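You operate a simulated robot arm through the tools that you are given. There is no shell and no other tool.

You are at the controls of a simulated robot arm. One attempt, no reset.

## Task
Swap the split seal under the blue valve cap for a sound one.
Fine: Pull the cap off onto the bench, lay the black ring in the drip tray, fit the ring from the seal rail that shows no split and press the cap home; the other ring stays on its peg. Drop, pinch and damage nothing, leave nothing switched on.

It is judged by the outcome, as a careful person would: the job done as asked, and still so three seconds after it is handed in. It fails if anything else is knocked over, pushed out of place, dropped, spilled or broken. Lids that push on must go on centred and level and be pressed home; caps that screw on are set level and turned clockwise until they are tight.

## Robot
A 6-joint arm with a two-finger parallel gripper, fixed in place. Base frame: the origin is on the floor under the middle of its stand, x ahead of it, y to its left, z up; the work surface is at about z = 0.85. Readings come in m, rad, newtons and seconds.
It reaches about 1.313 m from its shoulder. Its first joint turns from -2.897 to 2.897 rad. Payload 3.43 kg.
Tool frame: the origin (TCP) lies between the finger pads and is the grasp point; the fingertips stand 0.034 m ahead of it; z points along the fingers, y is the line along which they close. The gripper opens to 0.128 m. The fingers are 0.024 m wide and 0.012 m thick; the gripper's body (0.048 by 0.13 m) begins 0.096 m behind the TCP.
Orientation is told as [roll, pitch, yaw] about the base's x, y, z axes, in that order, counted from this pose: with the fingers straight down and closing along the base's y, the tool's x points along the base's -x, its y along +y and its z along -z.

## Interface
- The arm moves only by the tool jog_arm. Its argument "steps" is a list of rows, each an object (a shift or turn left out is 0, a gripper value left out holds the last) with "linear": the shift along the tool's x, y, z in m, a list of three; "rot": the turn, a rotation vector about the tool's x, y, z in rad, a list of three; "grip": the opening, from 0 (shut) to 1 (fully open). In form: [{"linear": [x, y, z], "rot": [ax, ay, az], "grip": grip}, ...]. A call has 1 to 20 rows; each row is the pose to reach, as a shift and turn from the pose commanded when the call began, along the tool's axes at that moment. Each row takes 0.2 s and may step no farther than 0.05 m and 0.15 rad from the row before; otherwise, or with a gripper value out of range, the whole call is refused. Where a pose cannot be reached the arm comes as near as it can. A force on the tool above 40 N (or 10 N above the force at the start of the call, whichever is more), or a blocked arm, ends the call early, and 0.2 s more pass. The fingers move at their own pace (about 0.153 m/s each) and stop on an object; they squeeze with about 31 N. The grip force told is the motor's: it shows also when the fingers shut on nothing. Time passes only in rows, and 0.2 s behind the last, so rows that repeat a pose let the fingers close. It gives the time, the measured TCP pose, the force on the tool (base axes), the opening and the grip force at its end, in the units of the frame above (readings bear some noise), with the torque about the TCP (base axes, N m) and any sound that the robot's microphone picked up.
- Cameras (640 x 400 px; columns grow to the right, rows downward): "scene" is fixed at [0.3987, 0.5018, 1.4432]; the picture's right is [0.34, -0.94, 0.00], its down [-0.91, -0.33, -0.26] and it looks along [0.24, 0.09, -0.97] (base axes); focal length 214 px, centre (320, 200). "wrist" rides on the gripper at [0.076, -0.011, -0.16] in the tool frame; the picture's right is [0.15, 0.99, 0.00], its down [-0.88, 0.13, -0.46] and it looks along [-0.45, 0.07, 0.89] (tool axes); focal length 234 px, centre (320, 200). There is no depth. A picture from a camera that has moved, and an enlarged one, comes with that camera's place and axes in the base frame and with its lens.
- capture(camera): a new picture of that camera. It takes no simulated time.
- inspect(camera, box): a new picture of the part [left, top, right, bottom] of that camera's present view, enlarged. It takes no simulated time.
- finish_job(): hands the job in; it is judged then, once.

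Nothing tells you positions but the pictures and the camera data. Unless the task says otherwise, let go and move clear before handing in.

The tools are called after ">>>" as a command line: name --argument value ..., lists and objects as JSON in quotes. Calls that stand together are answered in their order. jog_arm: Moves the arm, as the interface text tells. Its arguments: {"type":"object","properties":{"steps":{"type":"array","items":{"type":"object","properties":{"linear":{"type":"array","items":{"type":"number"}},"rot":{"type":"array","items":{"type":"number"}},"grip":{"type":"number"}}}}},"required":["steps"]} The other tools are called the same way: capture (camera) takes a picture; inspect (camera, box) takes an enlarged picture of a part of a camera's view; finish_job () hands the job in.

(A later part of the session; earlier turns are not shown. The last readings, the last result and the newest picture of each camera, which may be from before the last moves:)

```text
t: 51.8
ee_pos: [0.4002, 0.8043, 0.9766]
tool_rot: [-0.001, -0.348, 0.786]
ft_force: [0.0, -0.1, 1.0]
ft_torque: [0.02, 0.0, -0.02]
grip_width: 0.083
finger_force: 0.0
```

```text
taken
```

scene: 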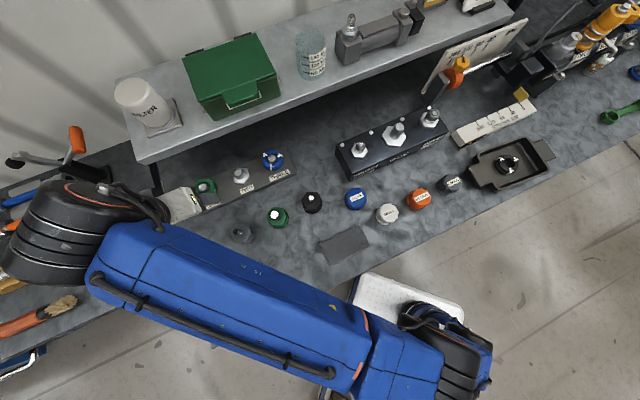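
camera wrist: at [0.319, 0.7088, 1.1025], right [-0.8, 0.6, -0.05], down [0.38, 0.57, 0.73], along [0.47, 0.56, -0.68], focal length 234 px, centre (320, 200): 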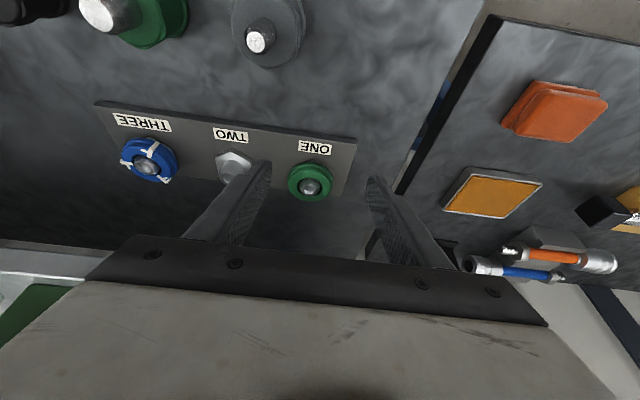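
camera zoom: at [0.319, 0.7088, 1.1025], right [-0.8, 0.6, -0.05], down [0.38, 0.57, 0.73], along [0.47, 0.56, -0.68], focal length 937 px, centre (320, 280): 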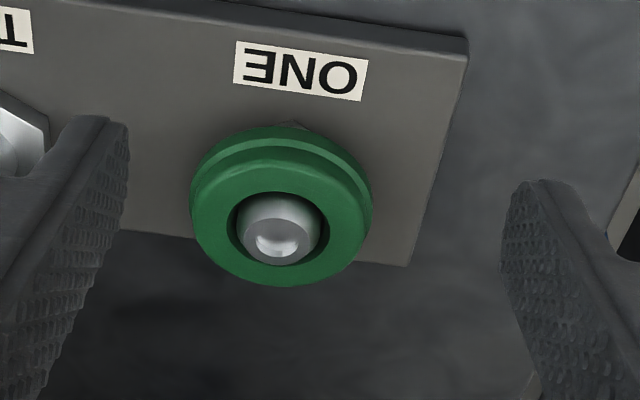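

Refined fix: green ring axis n≈0.936, e≈0.2815, ring z about 0.871–0.885, peg top about 0.892. I'll move over it, staying above, and recheck the alignment.

>>> jog_arm --steps '[{"linear": [-0.0226, -0.0017, 0.0082]}, {"linear": [-0.0451, -0.0034, 0.0164]}, {"linear": [-0.0677, -0.005, 0.0246]}, {"linear": [-0.0609, -0.005, 0.0434]}, {"linear": [-0.0609, -0.005, 0.0434]}]'

>>> capture --camera "wrist"

>>> inspect --camera "wrist" --box '[220, 110, 420, 235]'

>>> inspect --camera "scene" --box '[100, 100, 300, 225]'

```text
t: 53.0
ee_pos: [0.4555, 0.8518, 0.9545]
tool_rot: [0.001, -0.347, 0.784]
ft_force: [-0.2, 0.0, -0.1]
ft_torque: [-0.01, 0.03, 0.0]
grip_width: 0.083
finger_force: 0.1
```

```text
taken
camera wrist: at [0.374, 0.7554, 1.0794], right [-0.8, 0.6, -0.05], down [0.38, 0.57, 0.73], along [0.47, 0.56, -0.68], focal length 234 px, centre (320, 200)
```

wrist: 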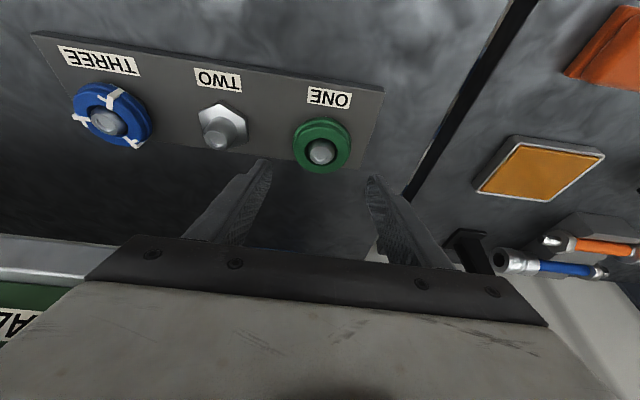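

```text
3.20 times, centred on (320, 172) of wrist
camera zoom: at [0.374, 0.7554, 1.0794], right [-0.8, 0.6, -0.05], down [0.38, 0.57, 0.73], along [0.47, 0.56, -0.68], focal length 749 px, centre (320, 288)
```

zoom: 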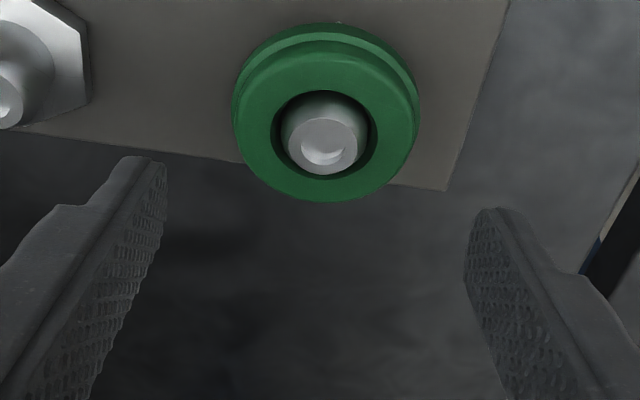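

```text
3.20 times, centred on (200, 162) of scene
camera zoom: at [0.3987, 0.5018, 1.4432], right [0.34, -0.94, 0.0], down [-0.91, -0.33, -0.26], along [0.24, 0.09, -0.97], focal length 686 px, centre (704, 320)
```

zoom: 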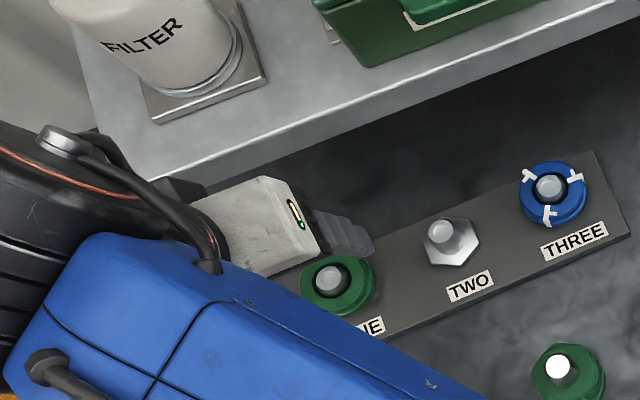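

Alignment is within about 2 mm: ring axis n≈0.9345, e≈0.281. I'll make that small correction and descend until the tips straddle the ring.

>>> jog_arm --steps '[{"linear": [0.0045, 0.0015, 0.01]}, {"linear": [0.0085, 0.0015, 0.0206]}, {"linear": [0.0128, 0.0015, 0.0309]}, {"linear": [0.017, 0.0015, 0.0412]}, {"linear": [0.017, 0.0015, 0.0412]}]'

>>> capture --camera "wrist"

>>> inspect --camera "wrist" --box '[220, 110, 420, 235]'

>>> inspect --camera "scene" --box '[140, 140, 260, 215]'

```text
t: 54.2
ee_pos: [0.4524, 0.8525, 0.9107]
tool_rot: [0.0, -0.347, 0.787]
ft_force: [-0.5, 0.5, 0.2]
ft_torque: [-0.01, -0.01, 0.03]
grip_width: 0.0832
finger_force: 0.1
```

```text
taken
camera wrist: at [0.3708, 0.7554, 1.0352], right [-0.8, 0.6, -0.05], down [0.38, 0.57, 0.73], along [0.47, 0.56, -0.68], focal length 234 px, centre (320, 200)
```

wrist: 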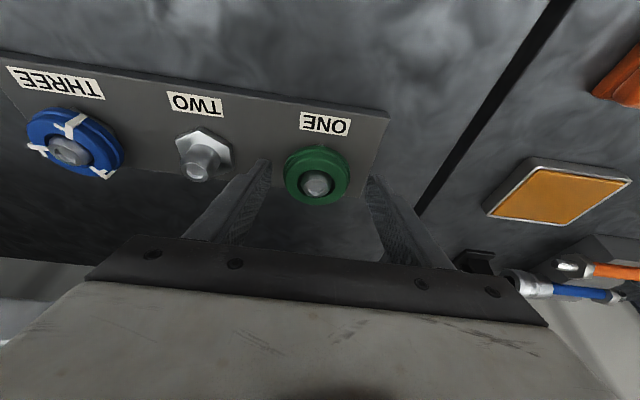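

```text
3.20 times, centred on (320, 172) of wrist
camera zoom: at [0.3708, 0.7554, 1.0352], right [-0.8, 0.6, -0.05], down [0.38, 0.57, 0.73], along [0.47, 0.56, -0.68], focal length 749 px, centre (320, 288)
```

zoom: 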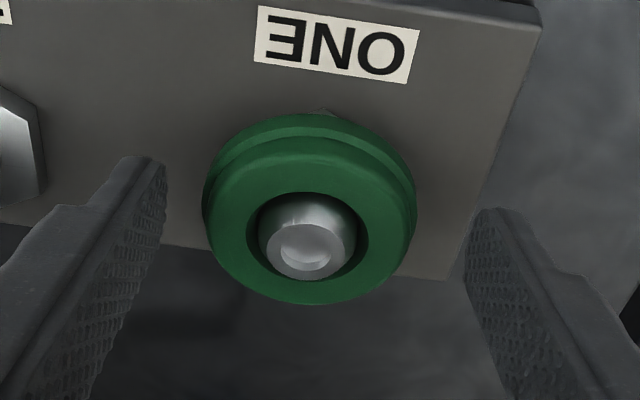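

```text
5.33 times, centred on (200, 178) of scene
camera zoom: at [0.3987, 0.5018, 1.4432], right [0.34, -0.94, 0.0], down [-0.91, -0.33, -0.26], along [0.24, 0.09, -0.97], focal length 1144 px, centre (960, 320)
```

zoom: 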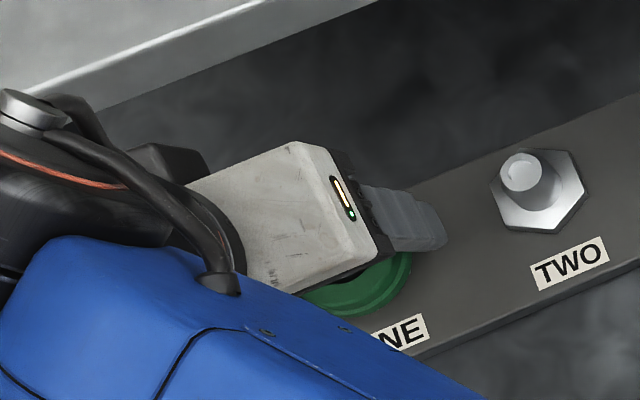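

Fingers straddle the green ring evenly with tips just above the nut. Closing on it.

>>> jog_arm --steps '[{"grip": 0.4}, {"grip": 0.4}, {"grip": 0.4}, {"grip": 0.4}]'

>>> inspect --camera "wrist" --box '[220, 110, 420, 235]'

```text
t: 55.2
ee_pos: [0.4538, 0.8524, 0.9102]
tool_rot: [-0.001, -0.347, 0.784]
ft_force: [10.5, -11.5, -1.3]
ft_torque: [-0.4, -0.37, -0.23]
grip_width: 0.0578
finger_force: 31.2
```

```text
3.20 times, centred on (320, 172) of wrist
camera zoom: at [0.3718, 0.7549, 1.0354], right [-0.8, 0.6, -0.05], down [0.38, 0.57, 0.73], along [0.47, 0.56, -0.68], focal length 749 px, centre (320, 288)
```

zoom: 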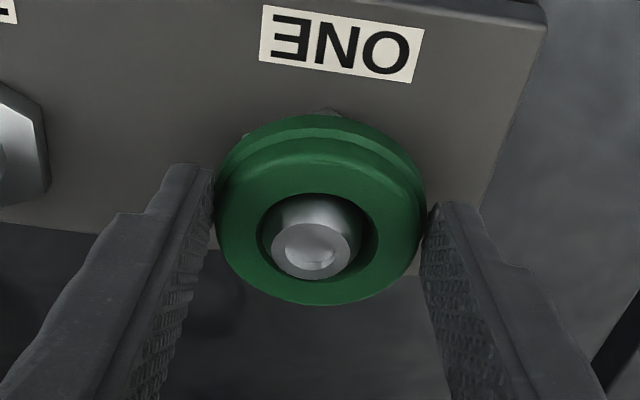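

Gripped at 58 mm, but a 15 N sideways load shows the ring bearing against the peg's left side. I'll shift 2 mm to the right (−e) to centre it before lifting.

>>> jog_arm --steps '[{"linear": [0, -0.001, 0]}, {"linear": [0, -0.002, 0]}, {"linear": [0, -0.002, 0]}]'

>>> inspect --camera "wrist" --box '[280, 140, 360, 190]'

```text
t: 56.0
ee_pos: [0.4526, 0.8516, 0.9103]
tool_rot: [0.0, -0.347, 0.785]
ft_force: [3.9, -3.7, -2.9]
ft_torque: [-0.16, -0.13, -0.08]
grip_width: 0.0579
finger_force: 30.3
```

```text
8.00 times, centred on (320, 165) of wrist
camera zoom: at [0.3723, 0.7544, 1.0364], right [-0.8, 0.6, -0.05], down [0.38, 0.57, 0.73], along [0.47, 0.56, -0.68], focal length 1873 px, centre (320, 480)
```

zoom: 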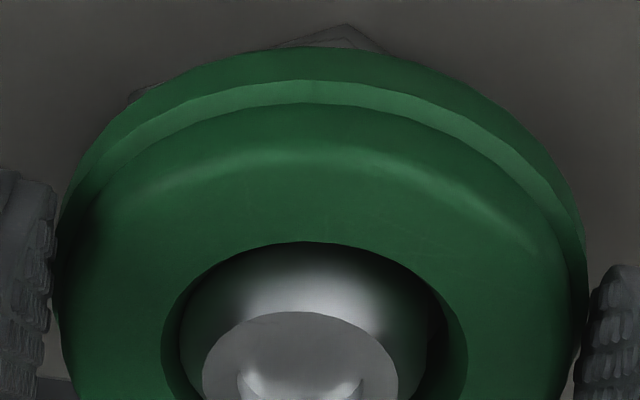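

The load is down to about 5 N. I'll shift another 1.5 mm the same way.

>>> jog_arm --steps '[{"linear": [0, -0.0015, 0]}, {"linear": [0, -0.0015, 0]}]'

>>> inspect --camera "wrist" --box '[280, 150, 360, 210]'

```text
t: 56.6
ee_pos: [0.4551, 0.8493, 0.9112]
tool_rot: [0.001, -0.348, 0.786]
ft_force: [-0.1, -1.5, -0.3]
ft_torque: [-0.13, -0.02, 0.01]
grip_width: 0.0581
finger_force: 31.2
```

```text
6.67 times, centred on (320, 180) of wrist
camera zoom: at [0.3735, 0.7528, 1.0368], right [-0.8, 0.6, -0.05], down [0.38, 0.57, 0.73], along [0.47, 0.56, -0.68], focal length 1561 px, centre (320, 333)
```

zoom: 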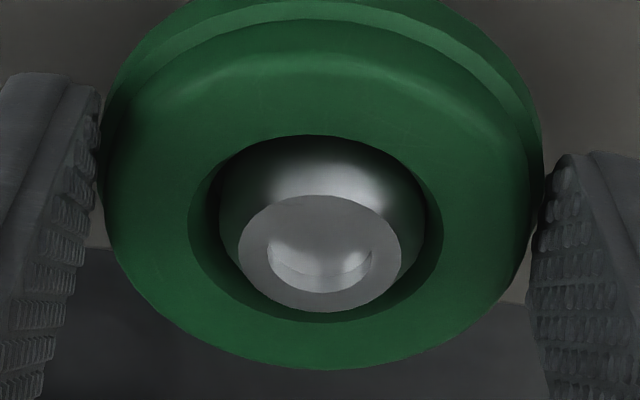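

The ring now hangs freely around the peg with almost no side load. Lifting slowly.

>>> jog_arm --steps '[{"linear": [-0.0017, 0, -0.0047]}, {"linear": [-0.0034, 0, -0.0094]}, {"linear": [-0.0051, 0, -0.0141]}, {"linear": [-0.0068, 0, -0.0188]}, {"linear": [-0.0119, 0, -0.0329]}, {"linear": [-0.0119, 0, -0.0329]}]'

>>> capture --camera "wrist"

>>> inspect --camera "wrist" --box '[220, 110, 420, 235]'

```text
t: 58.0
ee_pos: [0.4545, 0.8496, 0.9457]
tool_rot: [0.001, -0.347, 0.786]
ft_force: [0.8, 0.0, 0.2]
ft_torque: [0.02, 0.0, 0.0]
grip_width: 0.0582
finger_force: 31.8
```

```text
taken
camera wrist: at [0.3744, 0.7526, 1.0715], right [-0.8, 0.6, -0.05], down [0.38, 0.57, 0.73], along [0.47, 0.56, -0.68], focal length 234 px, centre (320, 200)
```

wrist: 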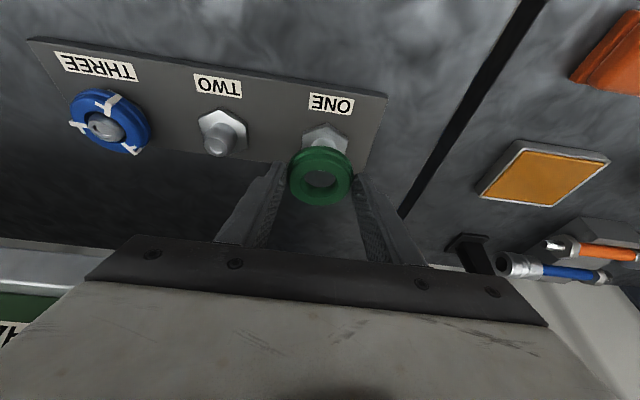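

```text
3.20 times, centred on (320, 172) of wrist
camera zoom: at [0.3744, 0.7526, 1.0715], right [-0.8, 0.6, -0.05], down [0.38, 0.57, 0.73], along [0.47, 0.56, -0.68], focal length 749 px, centre (320, 288)
```

zoom: 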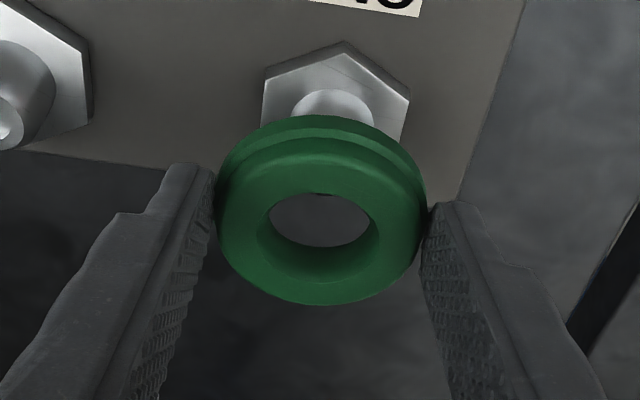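

The green ring is off its peg and the blue split ring remains untouched on THREE. I'll raise it, back away from the shelf and carry it across in front of the valve.

>>> jog_arm --steps '[{"linear": [-0.0068, 0, -0.0188]}, {"linear": [-0.0136, 0, -0.0376]}, {"linear": [0.024, 0, -0.0512]}, {"linear": [0.0616, 0, -0.0649]}, {"linear": [0.0992, 0, -0.0785]}, {"linear": [0.1043, 0, -0.1229]}, {"linear": [0.1043, -0.044, -0.1229]}, {"linear": [0.1043, -0.088, -0.1229]}, {"linear": [0.1043, -0.132, -0.1229]}, {"linear": [0.1043, -0.176, -0.1229]}, {"linear": [0.1043, -0.22, -0.1229]}, {"linear": [0.1043, -0.264, -0.1229]}, {"linear": [0.1043, -0.308, -0.1229]}, {"linear": [0.1043, -0.352, -0.1229]}, {"linear": [0.1043, -0.396, -0.1229]}, {"linear": [0.1043, -0.44, -0.1229]}, {"linear": [0.1043, -0.484, -0.1229]}, {"linear": [0.1043, -0.528, -0.1229]}, {"linear": [0.1043, -0.528, -0.1229]}]'

>>> capture --camera "wrist"

>>> inspect --camera "wrist" --box '[220, 110, 420, 235]'

>>> capture --camera "scene"

```text
t: 62.0
ee_pos: [0.7273, 0.3776, 1.0276]
tool_rot: [0.0, -0.348, 0.786]
ft_force: [-0.7, -0.6, -0.5]
ft_torque: [0.0, -0.01, 0.01]
grip_width: 0.058
finger_force: 31.2
out of reach, approached as far as the arm can: row 2
```

```text
taken
camera wrist: at [0.6472, 0.2814, 1.1531], right [-0.8, 0.6, -0.05], down [0.38, 0.57, 0.73], along [0.47, 0.56, -0.68], focal length 234 px, centre (320, 200)
```

wrist: 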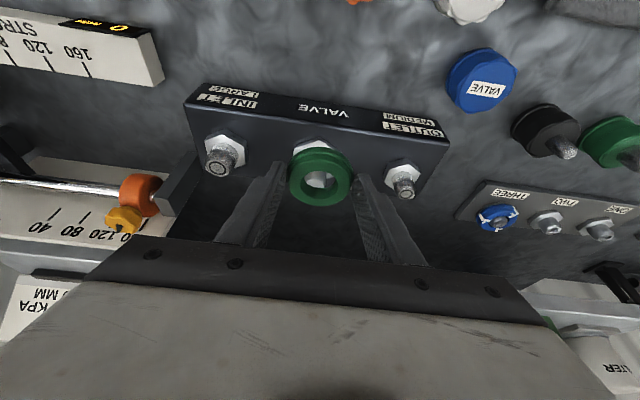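

```text
3.20 times, centred on (320, 172) of wrist
camera zoom: at [0.6472, 0.2814, 1.1531], right [-0.8, 0.6, -0.05], down [0.38, 0.57, 0.73], along [0.47, 0.56, -0.68], focal length 749 px, centre (320, 288)
```

zoom: 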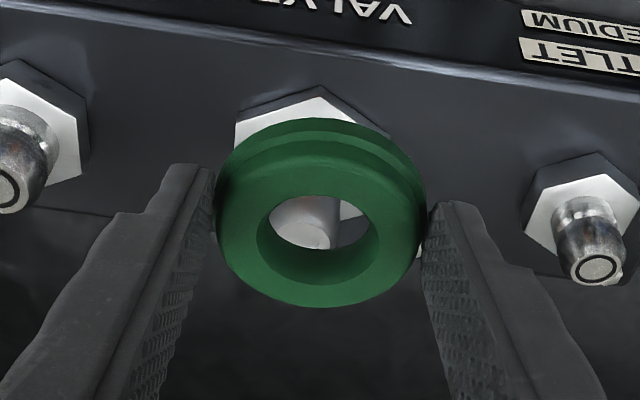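

```text
taken
```

scene: 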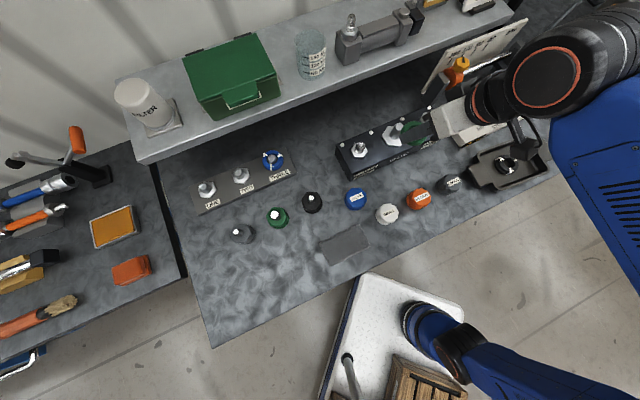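

The green ring is level in the grip, with its hole centre about 14 mm ahead of the TCP. I'll bring it over the spigot, still 25 mm above its top, and check the alignment.

>>> jog_arm --steps '[{"linear": [-0.0202, -0.0012, 0.0073]}, {"linear": [-0.0404, -0.0025, 0.0147]}, {"linear": [-0.0404, -0.0025, 0.0147]}]'

>>> capture --camera "wrist"

>>> inspect --camera "wrist" --box '[260, 130, 380, 205]'

>>> inspect --camera "scene" --box '[360, 90, 460, 152]'

```text
t: 62.8
ee_pos: [0.7603, 0.4044, 1.0277]
tool_rot: [0.0, -0.347, 0.787]
ft_force: [0.8, -0.6, -0.8]
ft_torque: [-0.02, -0.02, 0.01]
grip_width: 0.0581
finger_force: 31.2
```

```text
taken
camera wrist: at [0.6799, 0.3087, 1.1521], right [-0.8, 0.6, -0.05], down [0.38, 0.57, 0.73], along [0.47, 0.56, -0.68], focal length 234 px, centre (320, 200)
```

wrist: 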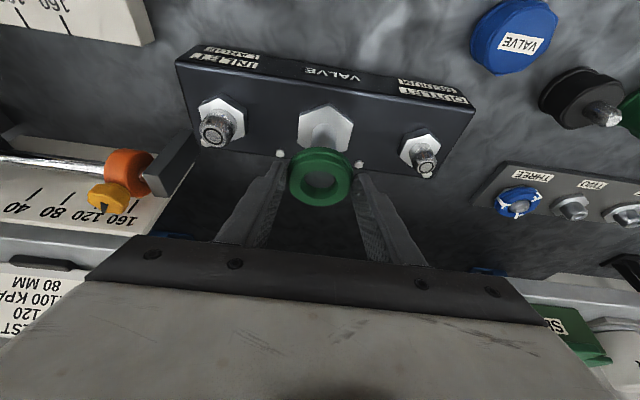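

```text
5.33 times, centred on (320, 168) of wrist
camera zoom: at [0.6799, 0.3087, 1.1521], right [-0.8, 0.6, -0.05], down [0.38, 0.57, 0.73], along [0.47, 0.56, -0.68], focal length 1249 px, centre (320, 373)
```

zoom: 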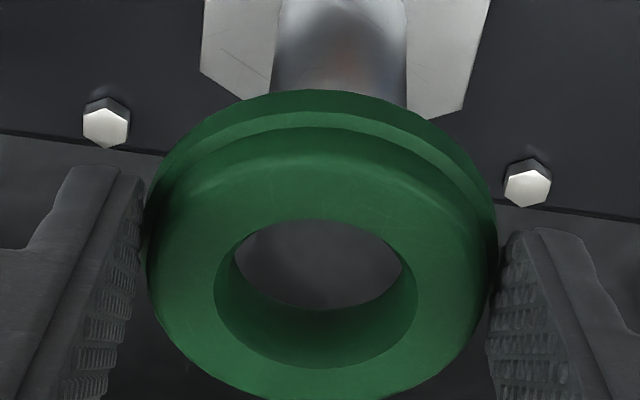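

```text
6.40 times, centred on (410, 121) of scene
camera zoom: at [0.3987, 0.5018, 1.4432], right [0.34, -0.94, 0.0], down [-0.91, -0.33, -0.26], along [0.24, 0.09, -0.97], focal length 1373 px, centre (-256, 706)
```

zoom: 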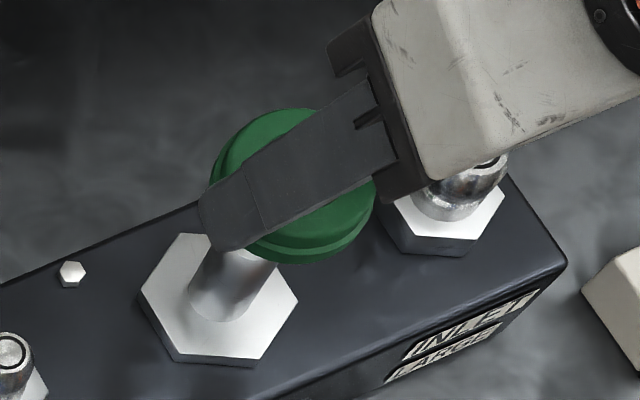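

The estimates agree to about 1 mm: ring centre n 0.840, e −0.2507 versus seat n 0.839, e −0.249. I'll correct by 1.3 mm and lower until the ring is just above the spigot top.

>>> jog_arm --steps '[{"linear": [0.0005, 0.0013, 0]}, {"linear": [0.0043, 0.0013, 0.0102]}, {"linear": [0.0073, 0.0013, 0.0186]}, {"linear": [0.0073, 0.0013, 0.0186]}]'

>>> capture --camera "wrist"

>>> inspect --camera "wrist" --box '[260, 130, 380, 205]'

>>> inspect --camera "scene" --box '[360, 90, 460, 152]'

```text
t: 63.8
ee_pos: [0.7595, 0.4045, 1.0062]
tool_rot: [0.0, -0.347, 0.786]
ft_force: [1.1, 0.4, 0.2]
ft_torque: [0.0, -0.03, 0.03]
grip_width: 0.0581
finger_force: 31.0
```

```text
taken
camera wrist: at [0.6791, 0.3088, 1.1315], right [-0.8, 0.6, -0.05], down [0.38, 0.57, 0.73], along [0.47, 0.56, -0.68], focal length 234 px, centre (320, 200)
```

wrist: 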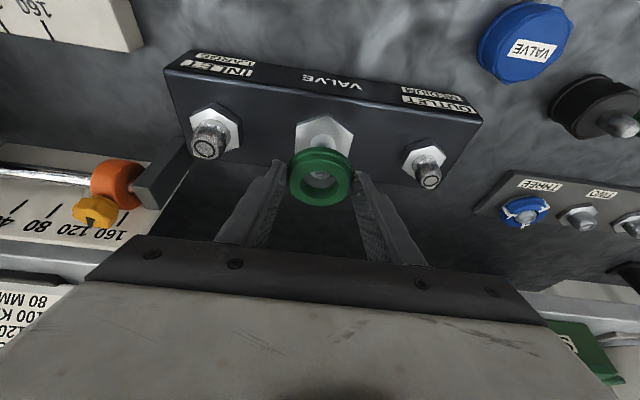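

```text
5.33 times, centred on (320, 168) of wrist
camera zoom: at [0.6791, 0.3088, 1.1315], right [-0.8, 0.6, -0.05], down [0.38, 0.57, 0.73], along [0.47, 0.56, -0.68], focal length 1249 px, centre (320, 373)
```

zoom: 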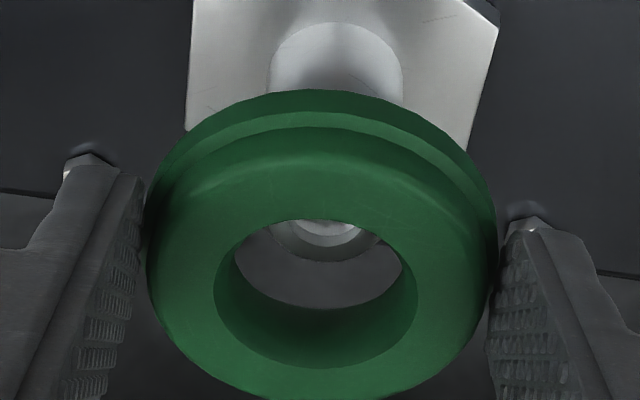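

```text
6.40 times, centred on (410, 121) of scene
camera zoom: at [0.3987, 0.5018, 1.4432], right [0.34, -0.94, 0.0], down [-0.91, -0.33, -0.26], along [0.24, 0.09, -0.97], focal length 1373 px, centre (-256, 706)
```

zoom: 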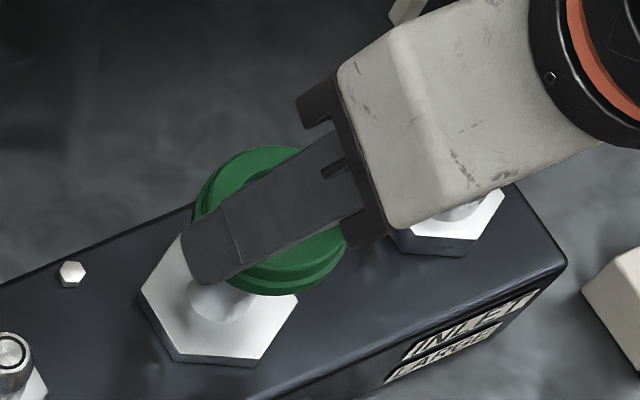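

Through the hole I can see the spigot's top slightly right of centre. I'll shift 1.5 mm that way and begin easing the ring down over it, watching the force.

>>> jog_arm --steps '[{"linear": [0, 0.0015, 0]}, {"linear": [0.0014, 0.0015, 0.0038]}, {"linear": [0.0027, 0.0015, 0.0075]}, {"linear": [0.0027, 0.0015, 0.0075]}]'

>>> inspect --camera "wrist" --box '[260, 130, 380, 205]'

```text
t: 64.8
ee_pos: [0.7587, 0.4068, 0.9986]
tool_rot: [-0.001, -0.347, 0.786]
ft_force: [0.5, 0.7, -0.9]
ft_torque: [0.01, -0.02, 0.0]
grip_width: 0.0579
finger_force: 31.0
```

```text
5.33 times, centred on (320, 168) of wrist
camera zoom: at [0.6779, 0.3096, 1.1235], right [-0.8, 0.6, -0.05], down [0.38, 0.57, 0.73], along [0.47, 0.56, -0.68], focal length 1249 px, centre (320, 373)
```

zoom: 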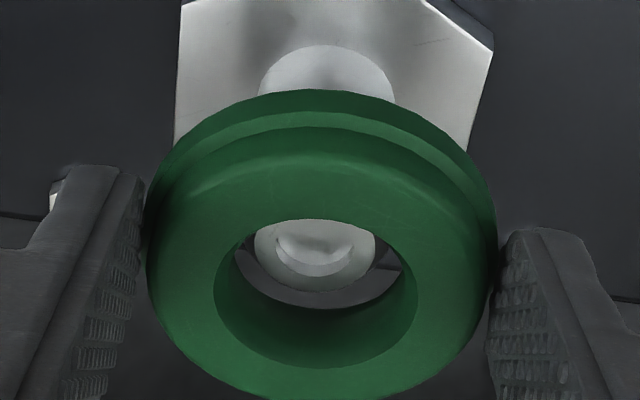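

The spigot end is now nicely inside the hole, about 1.5 mm off centre at most. I'll trim that and lower another 15 mm.

>>> jog_arm --steps '[{"linear": [0.0014, -0.0007, -0.0005]}, {"linear": [0.0031, -0.0007, 0.0042]}, {"linear": [0.0048, -0.0007, 0.0089]}, {"linear": [0.0065, -0.0007, 0.0136]}, {"linear": [0.0065, -0.0007, 0.0136]}]'

>>> inspect --camera "wrist" --box '[260, 130, 380, 205]'

>>> inspect --camera "scene" --box '[360, 90, 460, 152]'

```text
t: 66.0
ee_pos: [0.7597, 0.4062, 0.9827]
tool_rot: [0.001, -0.346, 0.784]
ft_force: [11.4, 14.6, -3.0]
ft_torque: [0.42, -0.26, 0.11]
grip_width: 0.0582
finger_force: 30.9
```

```text
5.33 times, centred on (320, 168) of wrist
camera zoom: at [0.6786, 0.3095, 1.107], right [-0.8, 0.6, -0.05], down [0.38, 0.57, 0.73], along [0.47, 0.56, -0.68], focal length 1249 px, centre (320, 373)
```

zoom: 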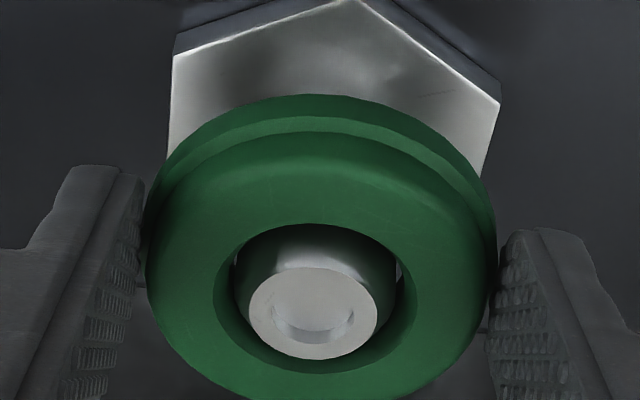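

```text
6.40 times, centred on (410, 121) of scene
camera zoom: at [0.3987, 0.5018, 1.4432], right [0.34, -0.94, 0.0], down [-0.91, -0.33, -0.26], along [0.24, 0.09, -0.97], focal length 1373 px, centre (-256, 706)
```

zoom: 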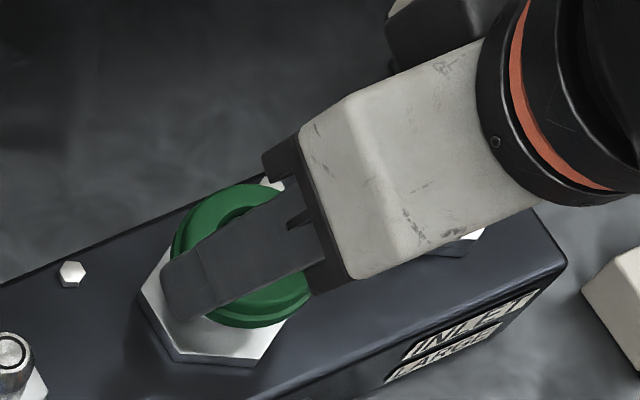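

The ring is on the spigot, but an 18 N push toward +n shows I'm about 2–3 mm short in that direction. I'll move +n to relieve it.

>>> jog_arm --steps '[{"linear": [-0.0014, 0, 0.0005]}, {"linear": [-0.0024, 0, 0.0009]}, {"linear": [-0.0024, 0, 0.0009]}]'

>>> inspect --camera "wrist" --box '[260, 130, 380, 205]'

```text
t: 66.8
ee_pos: [0.7613, 0.4065, 0.9832]
tool_rot: [0.0, -0.347, 0.784]
ft_force: [-0.3, 0.4, 0.6]
ft_torque: [0.02, 0.06, 0.03]
grip_width: 0.0582
finger_force: 31.0
```

```text
5.33 times, centred on (320, 168) of wrist
camera zoom: at [0.6796, 0.3105, 1.1081], right [-0.8, 0.6, -0.05], down [0.38, 0.57, 0.73], along [0.47, 0.56, -0.68], focal length 1249 px, centre (320, 373)
```

zoom: 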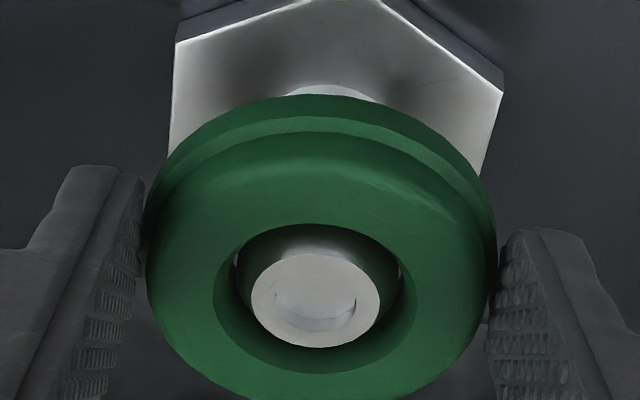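

The side load is gone. With another 0.8 mm for margin, I'll continue down toward the seat.

>>> jog_arm --steps '[{"linear": [-0.0008, 0, 0.0003]}, {"linear": [0.0009, 0, 0.005]}, {"linear": [0.0026, 0, 0.0097]}, {"linear": [0.0036, 0, 0.0125]}, {"linear": [0.0036, 0, 0.0125]}]'

>>> inspect --camera "wrist" --box '[260, 130, 380, 205]'

```text
t: 68.0
ee_pos: [0.7612, 0.4072, 0.9706]
tool_rot: [0.0, -0.348, 0.785]
ft_force: [-0.3, -0.2, 0.4]
ft_torque: [0.03, 0.02, 0.01]
grip_width: 0.058
finger_force: 30.7
```

```text
5.33 times, centred on (320, 168) of wrist
camera zoom: at [0.6802, 0.3112, 1.0955], right [-0.8, 0.6, -0.05], down [0.38, 0.57, 0.73], along [0.47, 0.56, -0.68], focal length 1249 px, centre (320, 373)
```

zoom: 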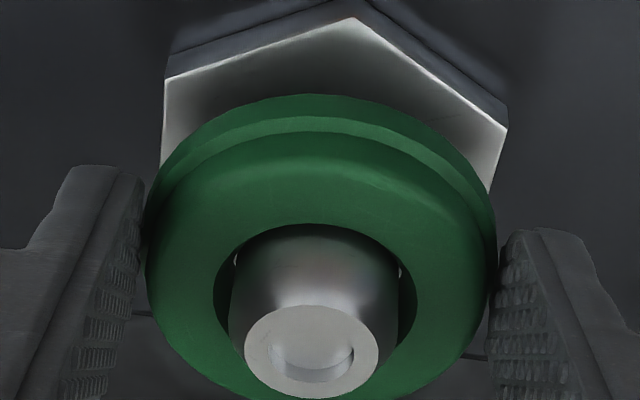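

No load; the ring slides freely on the spigot. I'll go down in small steps to the seat.

>>> jog_arm --steps '[{"linear": [0.001, 0, 0.0028]}, {"linear": [0.0017, 0, 0.0047]}]'

>>> jog_arm --steps '[{"linear": [0.0007, 0, 0.0019]}]'

```text
t: 68.6
ee_pos: [0.7614, 0.4068, 0.9663]
tool_rot: [0.002, -0.347, 0.784]
ft_force: [-0.2, -0.1, 0.6]
ft_torque: [0.02, -0.04, -0.03]
grip_width: 0.0579
finger_force: 30.8
```

```text
t: 69.0
ee_pos: [0.7613, 0.4078, 0.9629]
tool_rot: [0.0, -0.347, 0.785]
ft_force: [0.7, 0.9, -0.4]
ft_torque: [-0.02, -0.02, 0.02]
grip_width: 0.0579
finger_force: 31.1
```

>>> jog_arm --steps '[{"linear": [0.0005, 0, 0.0014]}]'

>>> inspect --camera "wrist" --box '[220, 110, 420, 235]'

>>> inspect --camera "scene" --box '[360, 90, 460, 152]'

```text
t: 69.4
ee_pos: [0.7606, 0.4078, 0.9618]
tool_rot: [0.002, -0.345, 0.785]
ft_force: [0.5, 0.3, -0.1]
ft_torque: [0.04, 0.01, 0.01]
grip_width: 0.058
finger_force: 30.9
```

```text
3.20 times, centred on (320, 172) of wrist
camera zoom: at [0.6795, 0.3107, 1.0871], right [-0.8, 0.6, -0.05], down [0.38, 0.57, 0.73], along [0.47, 0.56, -0.68], focal length 749 px, centre (320, 288)
```

zoom: 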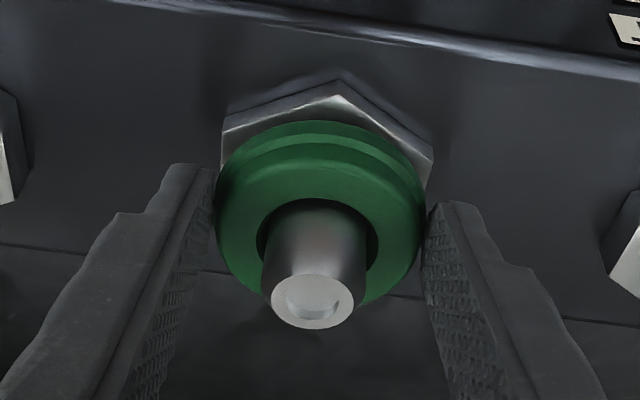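

```text
6.40 times, centred on (410, 121) of scene
camera zoom: at [0.3987, 0.5018, 1.4432], right [0.34, -0.94, 0.0], down [-0.91, -0.33, -0.26], along [0.24, 0.09, -0.97], focal length 1373 px, centre (-256, 706)
```

zoom: 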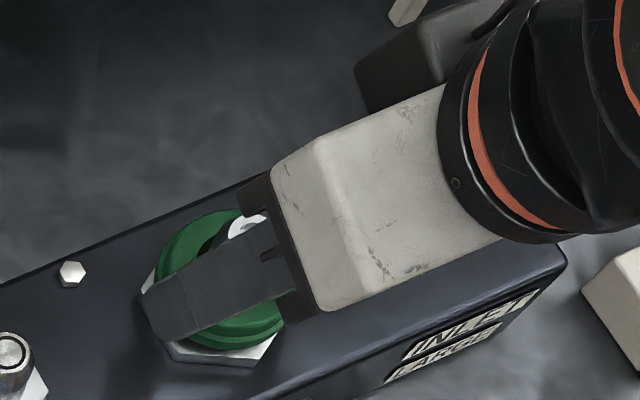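

Nearly seated but no contact force yet. I'll continue in 1.5 mm steps.

>>> jog_arm --steps '[{"linear": [0.0005, 0, 0.0014]}]'

>>> jog_arm --steps '[{"linear": [0.0005, 0, 0.0014]}]'

```text
t: 69.8
ee_pos: [0.7612, 0.4066, 0.9604]
tool_rot: [-0.001, -0.348, 0.785]
ft_force: [0.9, -0.3, -0.4]
ft_torque: [0.01, -0.03, 0.0]
grip_width: 0.0577
finger_force: 31.0
```

```text
t: 70.2
ee_pos: [0.7615, 0.4075, 0.9586]
tool_rot: [0.0, -0.348, 0.787]
ft_force: [0.3, 1.0, 1.0]
ft_torque: [0.07, 0.04, 0.01]
grip_width: 0.0578
finger_force: 31.4
```

>>> jog_arm --steps '[{"linear": [0.0004, 0, 0.001]}]'

>>> inspect --camera "wrist" --box '[260, 130, 380, 205]'

```text
t: 70.6
ee_pos: [0.7608, 0.4081, 0.958]
tool_rot: [0.0, -0.348, 0.785]
ft_force: [3.3, -0.1, 2.2]
ft_torque: [-0.05, -0.13, -0.08]
grip_width: 0.0579
finger_force: 31.2
```

```text
5.33 times, centred on (320, 168) of wrist
camera zoom: at [0.6797, 0.3107, 1.0832], right [-0.8, 0.6, -0.05], down [0.38, 0.57, 0.73], along [0.47, 0.56, -0.68], focal length 1249 px, centre (320, 373)
```

zoom: 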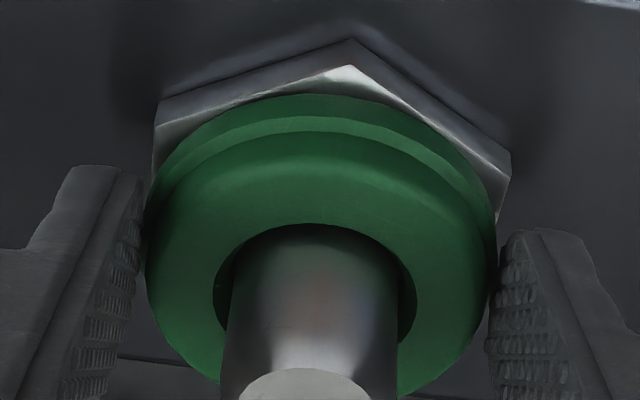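

A slight contact force has appeared; one more millimetre should confirm that it's seated.

>>> jog_arm --steps '[{"linear": [0.0004, 0, 0.001]}]'

```text
t: 71.0
ee_pos: [0.7614, 0.4075, 0.9571]
tool_rot: [0.001, -0.348, 0.785]
ft_force: [-1.4, -1.9, 2.1]
ft_torque: [-0.09, 0.03, -0.04]
grip_width: 0.0582
finger_force: 31.0
```

>>> jog_arm --steps '[{"linear": [0.0004, 0, 0.001]}]'

>>> inspect --camera "wrist" --box '[260, 120, 380, 195]'

>>> inspect --camera "scene" --box '[370, 110, 430, 150]'

```text
t: 71.4
ee_pos: [0.7608, 0.4065, 0.9557]
tool_rot: [-0.001, -0.351, 0.785]
ft_force: [1.9, -1.2, 10.7]
ft_torque: [-0.13, 0.01, 0.01]
grip_width: 0.0582
finger_force: 30.7
```

```text
5.33 times, centred on (320, 158) of wrist
camera zoom: at [0.6799, 0.3107, 1.0816], right [-0.8, 0.6, -0.05], down [0.38, 0.57, 0.73], along [0.47, 0.56, -0.68], focal length 1249 px, centre (320, 427)
```

zoom: 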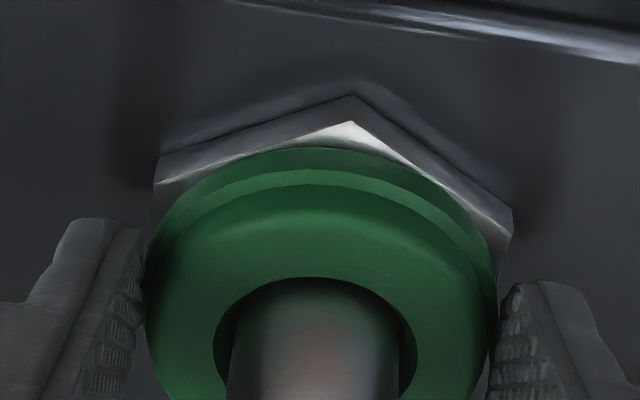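

```text
10.00 times, centred on (400, 130) of scene
camera zoom: at [0.3987, 0.5018, 1.4432], right [0.34, -0.94, 0.0], down [-0.91, -0.33, -0.26], along [0.24, 0.09, -0.97], focal length 2145 px, centre (-480, 900)
```

zoom: 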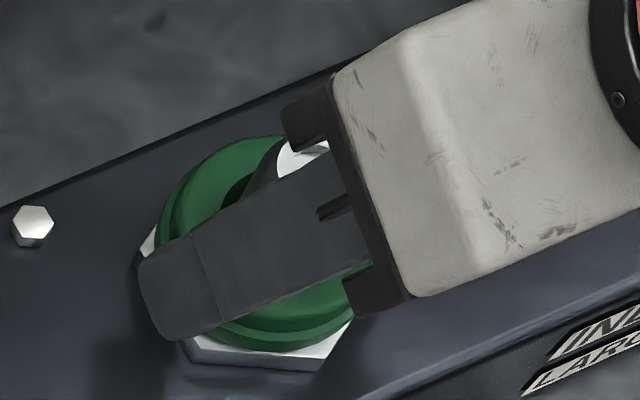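

10.7 N confirms the ring is down on its seat. I'll ease off a millimetre and release it.

>>> jog_arm --steps '[{"linear": [-0.0004, 0, -0.001]}, {"linear": [-0.0004, 0, -0.001], "grip": 0.48}, {"linear": [-0.0004, 0, -0.001], "grip": 0.55}, {"linear": [-0.0004, 0, -0.001], "grip": 0.65}, {"linear": [-0.0004, 0, -0.001], "grip": 0.65}]'

>>> inspect --camera "wrist" --box '[220, 110, 420, 235]'

>>> inspect --camera "scene" --box '[370, 110, 430, 150]'

```text
t: 72.6
ee_pos: [0.7609, 0.4074, 0.9569]
tool_rot: [0.0, -0.347, 0.786]
ft_force: [-0.1, 0.2, 0.7]
ft_torque: [-0.01, 0.03, -0.01]
grip_width: 0.083
finger_force: 0.0
```

```text
3.20 times, centred on (320, 172) of wrist
camera zoom: at [0.68, 0.3108, 1.082], right [-0.8, 0.6, -0.05], down [0.38, 0.57, 0.73], along [0.47, 0.56, -0.68], focal length 749 px, centre (320, 288)
```

zoom: 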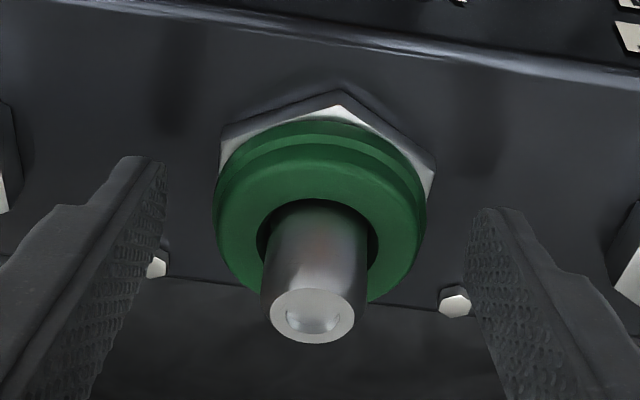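

```text
10.00 times, centred on (400, 130) of scene
camera zoom: at [0.3987, 0.5018, 1.4432], right [0.34, -0.94, 0.0], down [-0.91, -0.33, -0.26], along [0.24, 0.09, -0.97], focal length 2145 px, centre (-480, 900)
```

zoom: 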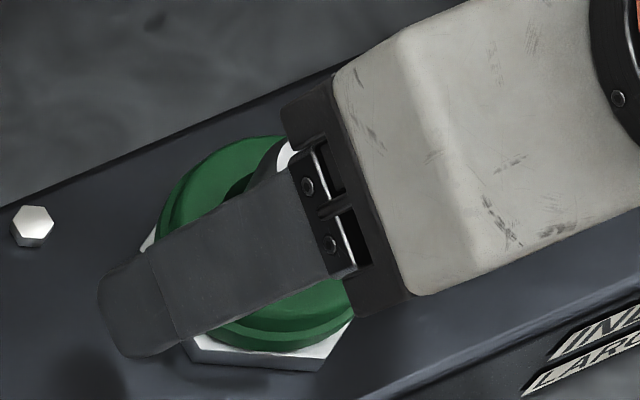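

The green ring rests on the seat around the spigot. I'll rise straight up, back off and inspect it.

>>> jog_arm --steps '[{"linear": [-0.0068, 0, -0.0188]}, {"linear": [-0.0171, 0, -0.047]}, {"linear": [-0.0273, 0, -0.0752]}, {"linear": [0.0103, 0, -0.0888]}, {"linear": [0.0479, 0, -0.1024]}, {"linear": [0.0479, 0, -0.1024]}]'

>>> inspect --camera "wrist" --box '[240, 110, 400, 210]'

>>> inspect --camera "scene" --box '[360, 110, 440, 160]'

>>> capture --camera "wrist"

```text
t: 74.0
ee_pos: [0.7037, 0.352, 1.0341]
tool_rot: [-0.002, -0.346, 0.785]
ft_force: [0.3, -0.8, -0.4]
ft_torque: [0.01, 0.04, 0.03]
grip_width: 0.0832
finger_force: 0.0
```

```text
4.00 times, centred on (320, 160) of wrist
camera zoom: at [0.6228, 0.2556, 1.1599], right [-0.8, 0.6, -0.05], down [0.38, 0.57, 0.73], along [0.47, 0.56, -0.68], focal length 937 px, centre (320, 360)
```

zoom: 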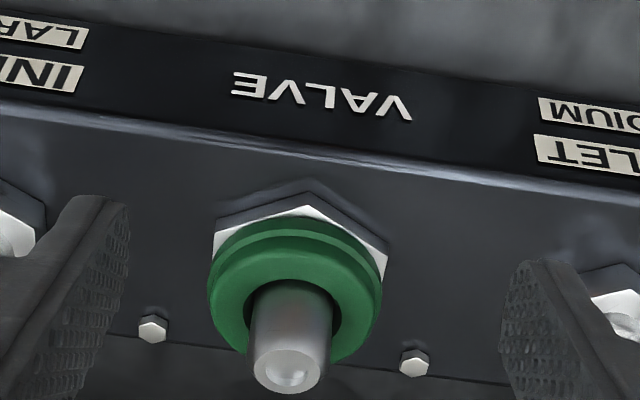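

```text
8.00 times, centred on (400, 135) of scene
camera zoom: at [0.3987, 0.5018, 1.4432], right [0.34, -0.94, 0.0], down [-0.91, -0.33, -0.26], along [0.24, 0.09, -0.97], focal length 1716 px, centre (-320, 720)
```

zoom: 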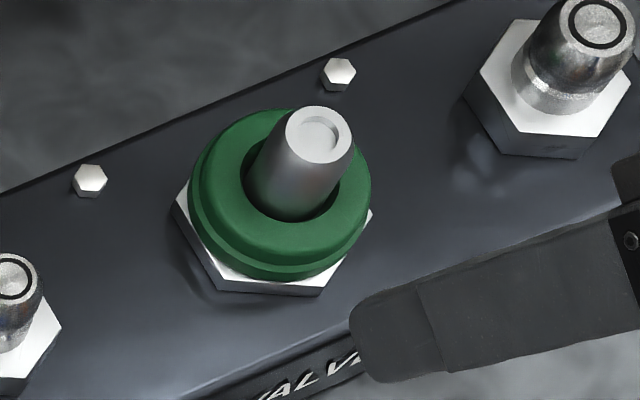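

```text
taken
camera wrist: at [0.6228, 0.2556, 1.1599], right [-0.8, 0.6, -0.05], down [0.38, 0.57, 0.73], along [0.47, 0.56, -0.68], focal length 234 px, centre (320, 200)
```

wrist: 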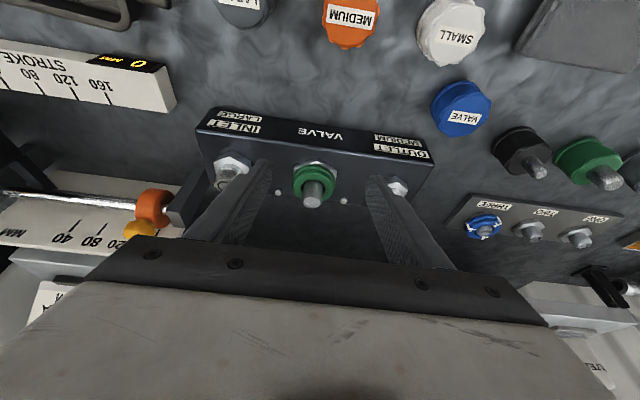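

The green ring sits flat on the seat, centred like the old one was. Now I'll go back to the blue cap on the bench at 0.2 tilt.

>>> jog_arm --steps '[{"linear": [0.0043, 0.041, 0.0022], "rot": [0, 0.0365, 0], "grip": 0.65}, {"linear": [0.0085, 0.082, 0.0044], "rot": [0, 0.073, 0]}, {"linear": [0.0128, 0.123, 0.0066], "rot": [0, 0.1095, 0]}, {"linear": [0.017, 0.1633, 0.0088], "rot": [0, 0.146, 0]}, {"linear": [0.017, 0.1633, 0.0088], "rot": [0, 0.146, 0]}]'

>>> capture --camera "wrist"

>>> inspect --camera "wrist" --box '[240, 90, 400, 190]'

```text
t: 75.2
ee_pos: [0.5826, 0.458, 1.0214]
tool_rot: [0.0, -0.2, 0.786]
ft_force: [0.9, -0.4, -0.1]
ft_torque: [0.03, 0.06, -0.02]
grip_width: 0.0832
finger_force: 0.1
```

```text
taken
camera wrist: at [0.5142, 0.3755, 1.1638], right [-0.8, 0.6, -0.03], down [0.45, 0.64, 0.62], along [0.39, 0.49, -0.78], focal length 234 px, centre (320, 200)
```

wrist: 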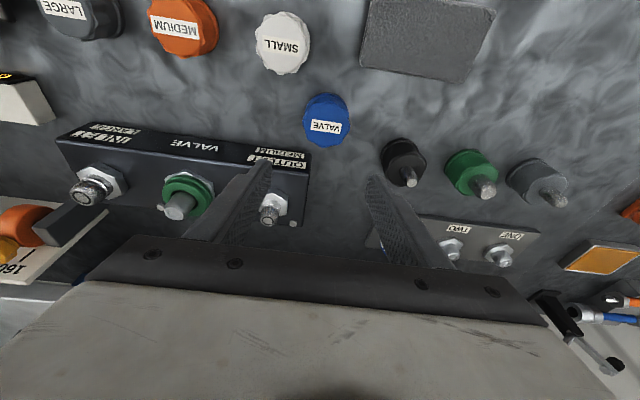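

```text
4.00 times, centred on (320, 140) of wrist
camera zoom: at [0.5142, 0.3755, 1.1638], right [-0.8, 0.6, -0.03], down [0.45, 0.64, 0.62], along [0.39, 0.49, -0.78], focal length 937 px, centre (320, 440)
```

zoom: 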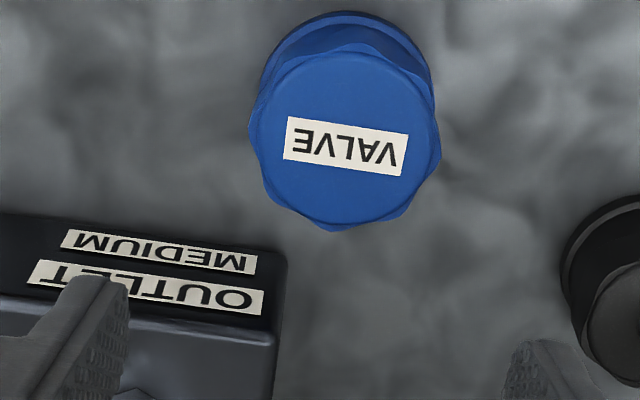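

The cap stands where I left it, about 4 mm left of my current line. I'll correct and descend to the same grip height as before.

>>> jog_arm --steps '[{"linear": [0.0015, 0.0037, 0]}, {"linear": [0.0082, 0.0037, 0.033]}, {"linear": [0.0149, 0.0037, 0.066]}, {"linear": [0.0215, 0.0037, 0.099]}, {"linear": [0.0258, 0.0037, 0.12]}, {"linear": [0.0268, 0.0037, 0.1246]}, {"linear": [0.0268, 0.0037, 0.1246]}]'

>>> inspect --camera "wrist" --box '[240, 110, 400, 220]'

```text
t: 76.8
ee_pos: [0.5774, 0.4575, 0.8962]
tool_rot: [0.0, -0.201, 0.785]
ft_force: [-1.1, 0.4, -0.5]
ft_torque: [-0.04, 0.03, 0.0]
grip_width: 0.0832
finger_force: 0.2
```

```text
3.64 times, centred on (320, 165) of wrist
camera zoom: at [0.5096, 0.3753, 1.0378], right [-0.8, 0.6, -0.03], down [0.45, 0.64, 0.62], along [0.39, 0.49, -0.78], focal length 852 px, centre (320, 327)
```

zoom: 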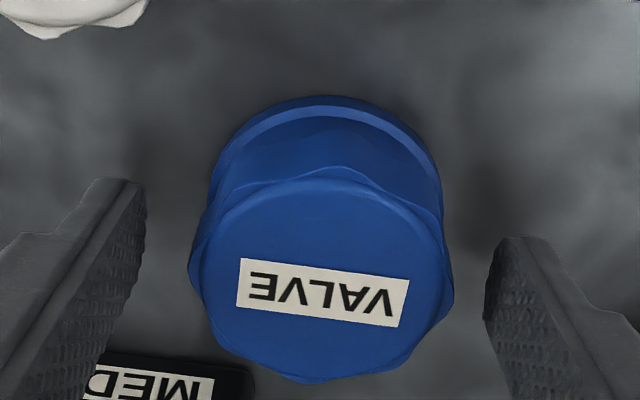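

This matches the release view almost exactly. Closing on the cap and lifting slightly.

>>> jog_arm --steps '[{"grip": 0.3}, {"grip": 0.3}, {"grip": 0.3}, {"grip": 0.3}, {"linear": [-0.002, 0, -0.0098], "grip": 0.3}, {"linear": [-0.006, 0, -0.0294], "grip": 0.3}, {"linear": [-0.006, 0, -0.0294], "grip": 0.3}]'

>>> inspect --camera "wrist" --box '[240, 110, 400, 220]'

```text
t: 78.4
ee_pos: [0.5761, 0.4576, 0.9256]
tool_rot: [-0.001, -0.202, 0.786]
ft_force: [0.2, -0.4, -0.7]
ft_torque: [0.02, 0.03, 0.02]
grip_width: 0.057
finger_force: 30.9
```

```text
3.64 times, centred on (320, 165) of wrist
camera zoom: at [0.5089, 0.3757, 1.0682], right [-0.8, 0.6, -0.03], down [0.45, 0.64, 0.62], along [0.39, 0.49, -0.78], focal length 852 px, centre (320, 327)
```

zoom: 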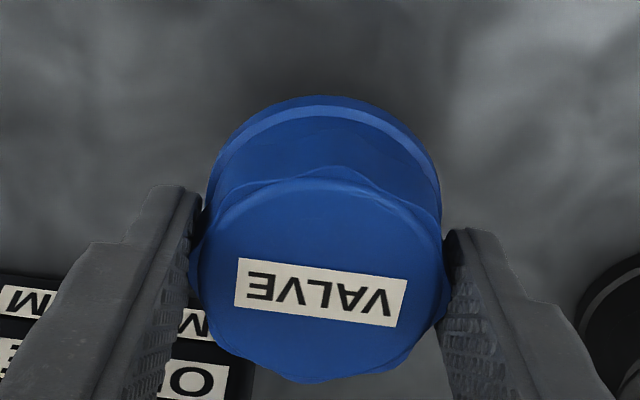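

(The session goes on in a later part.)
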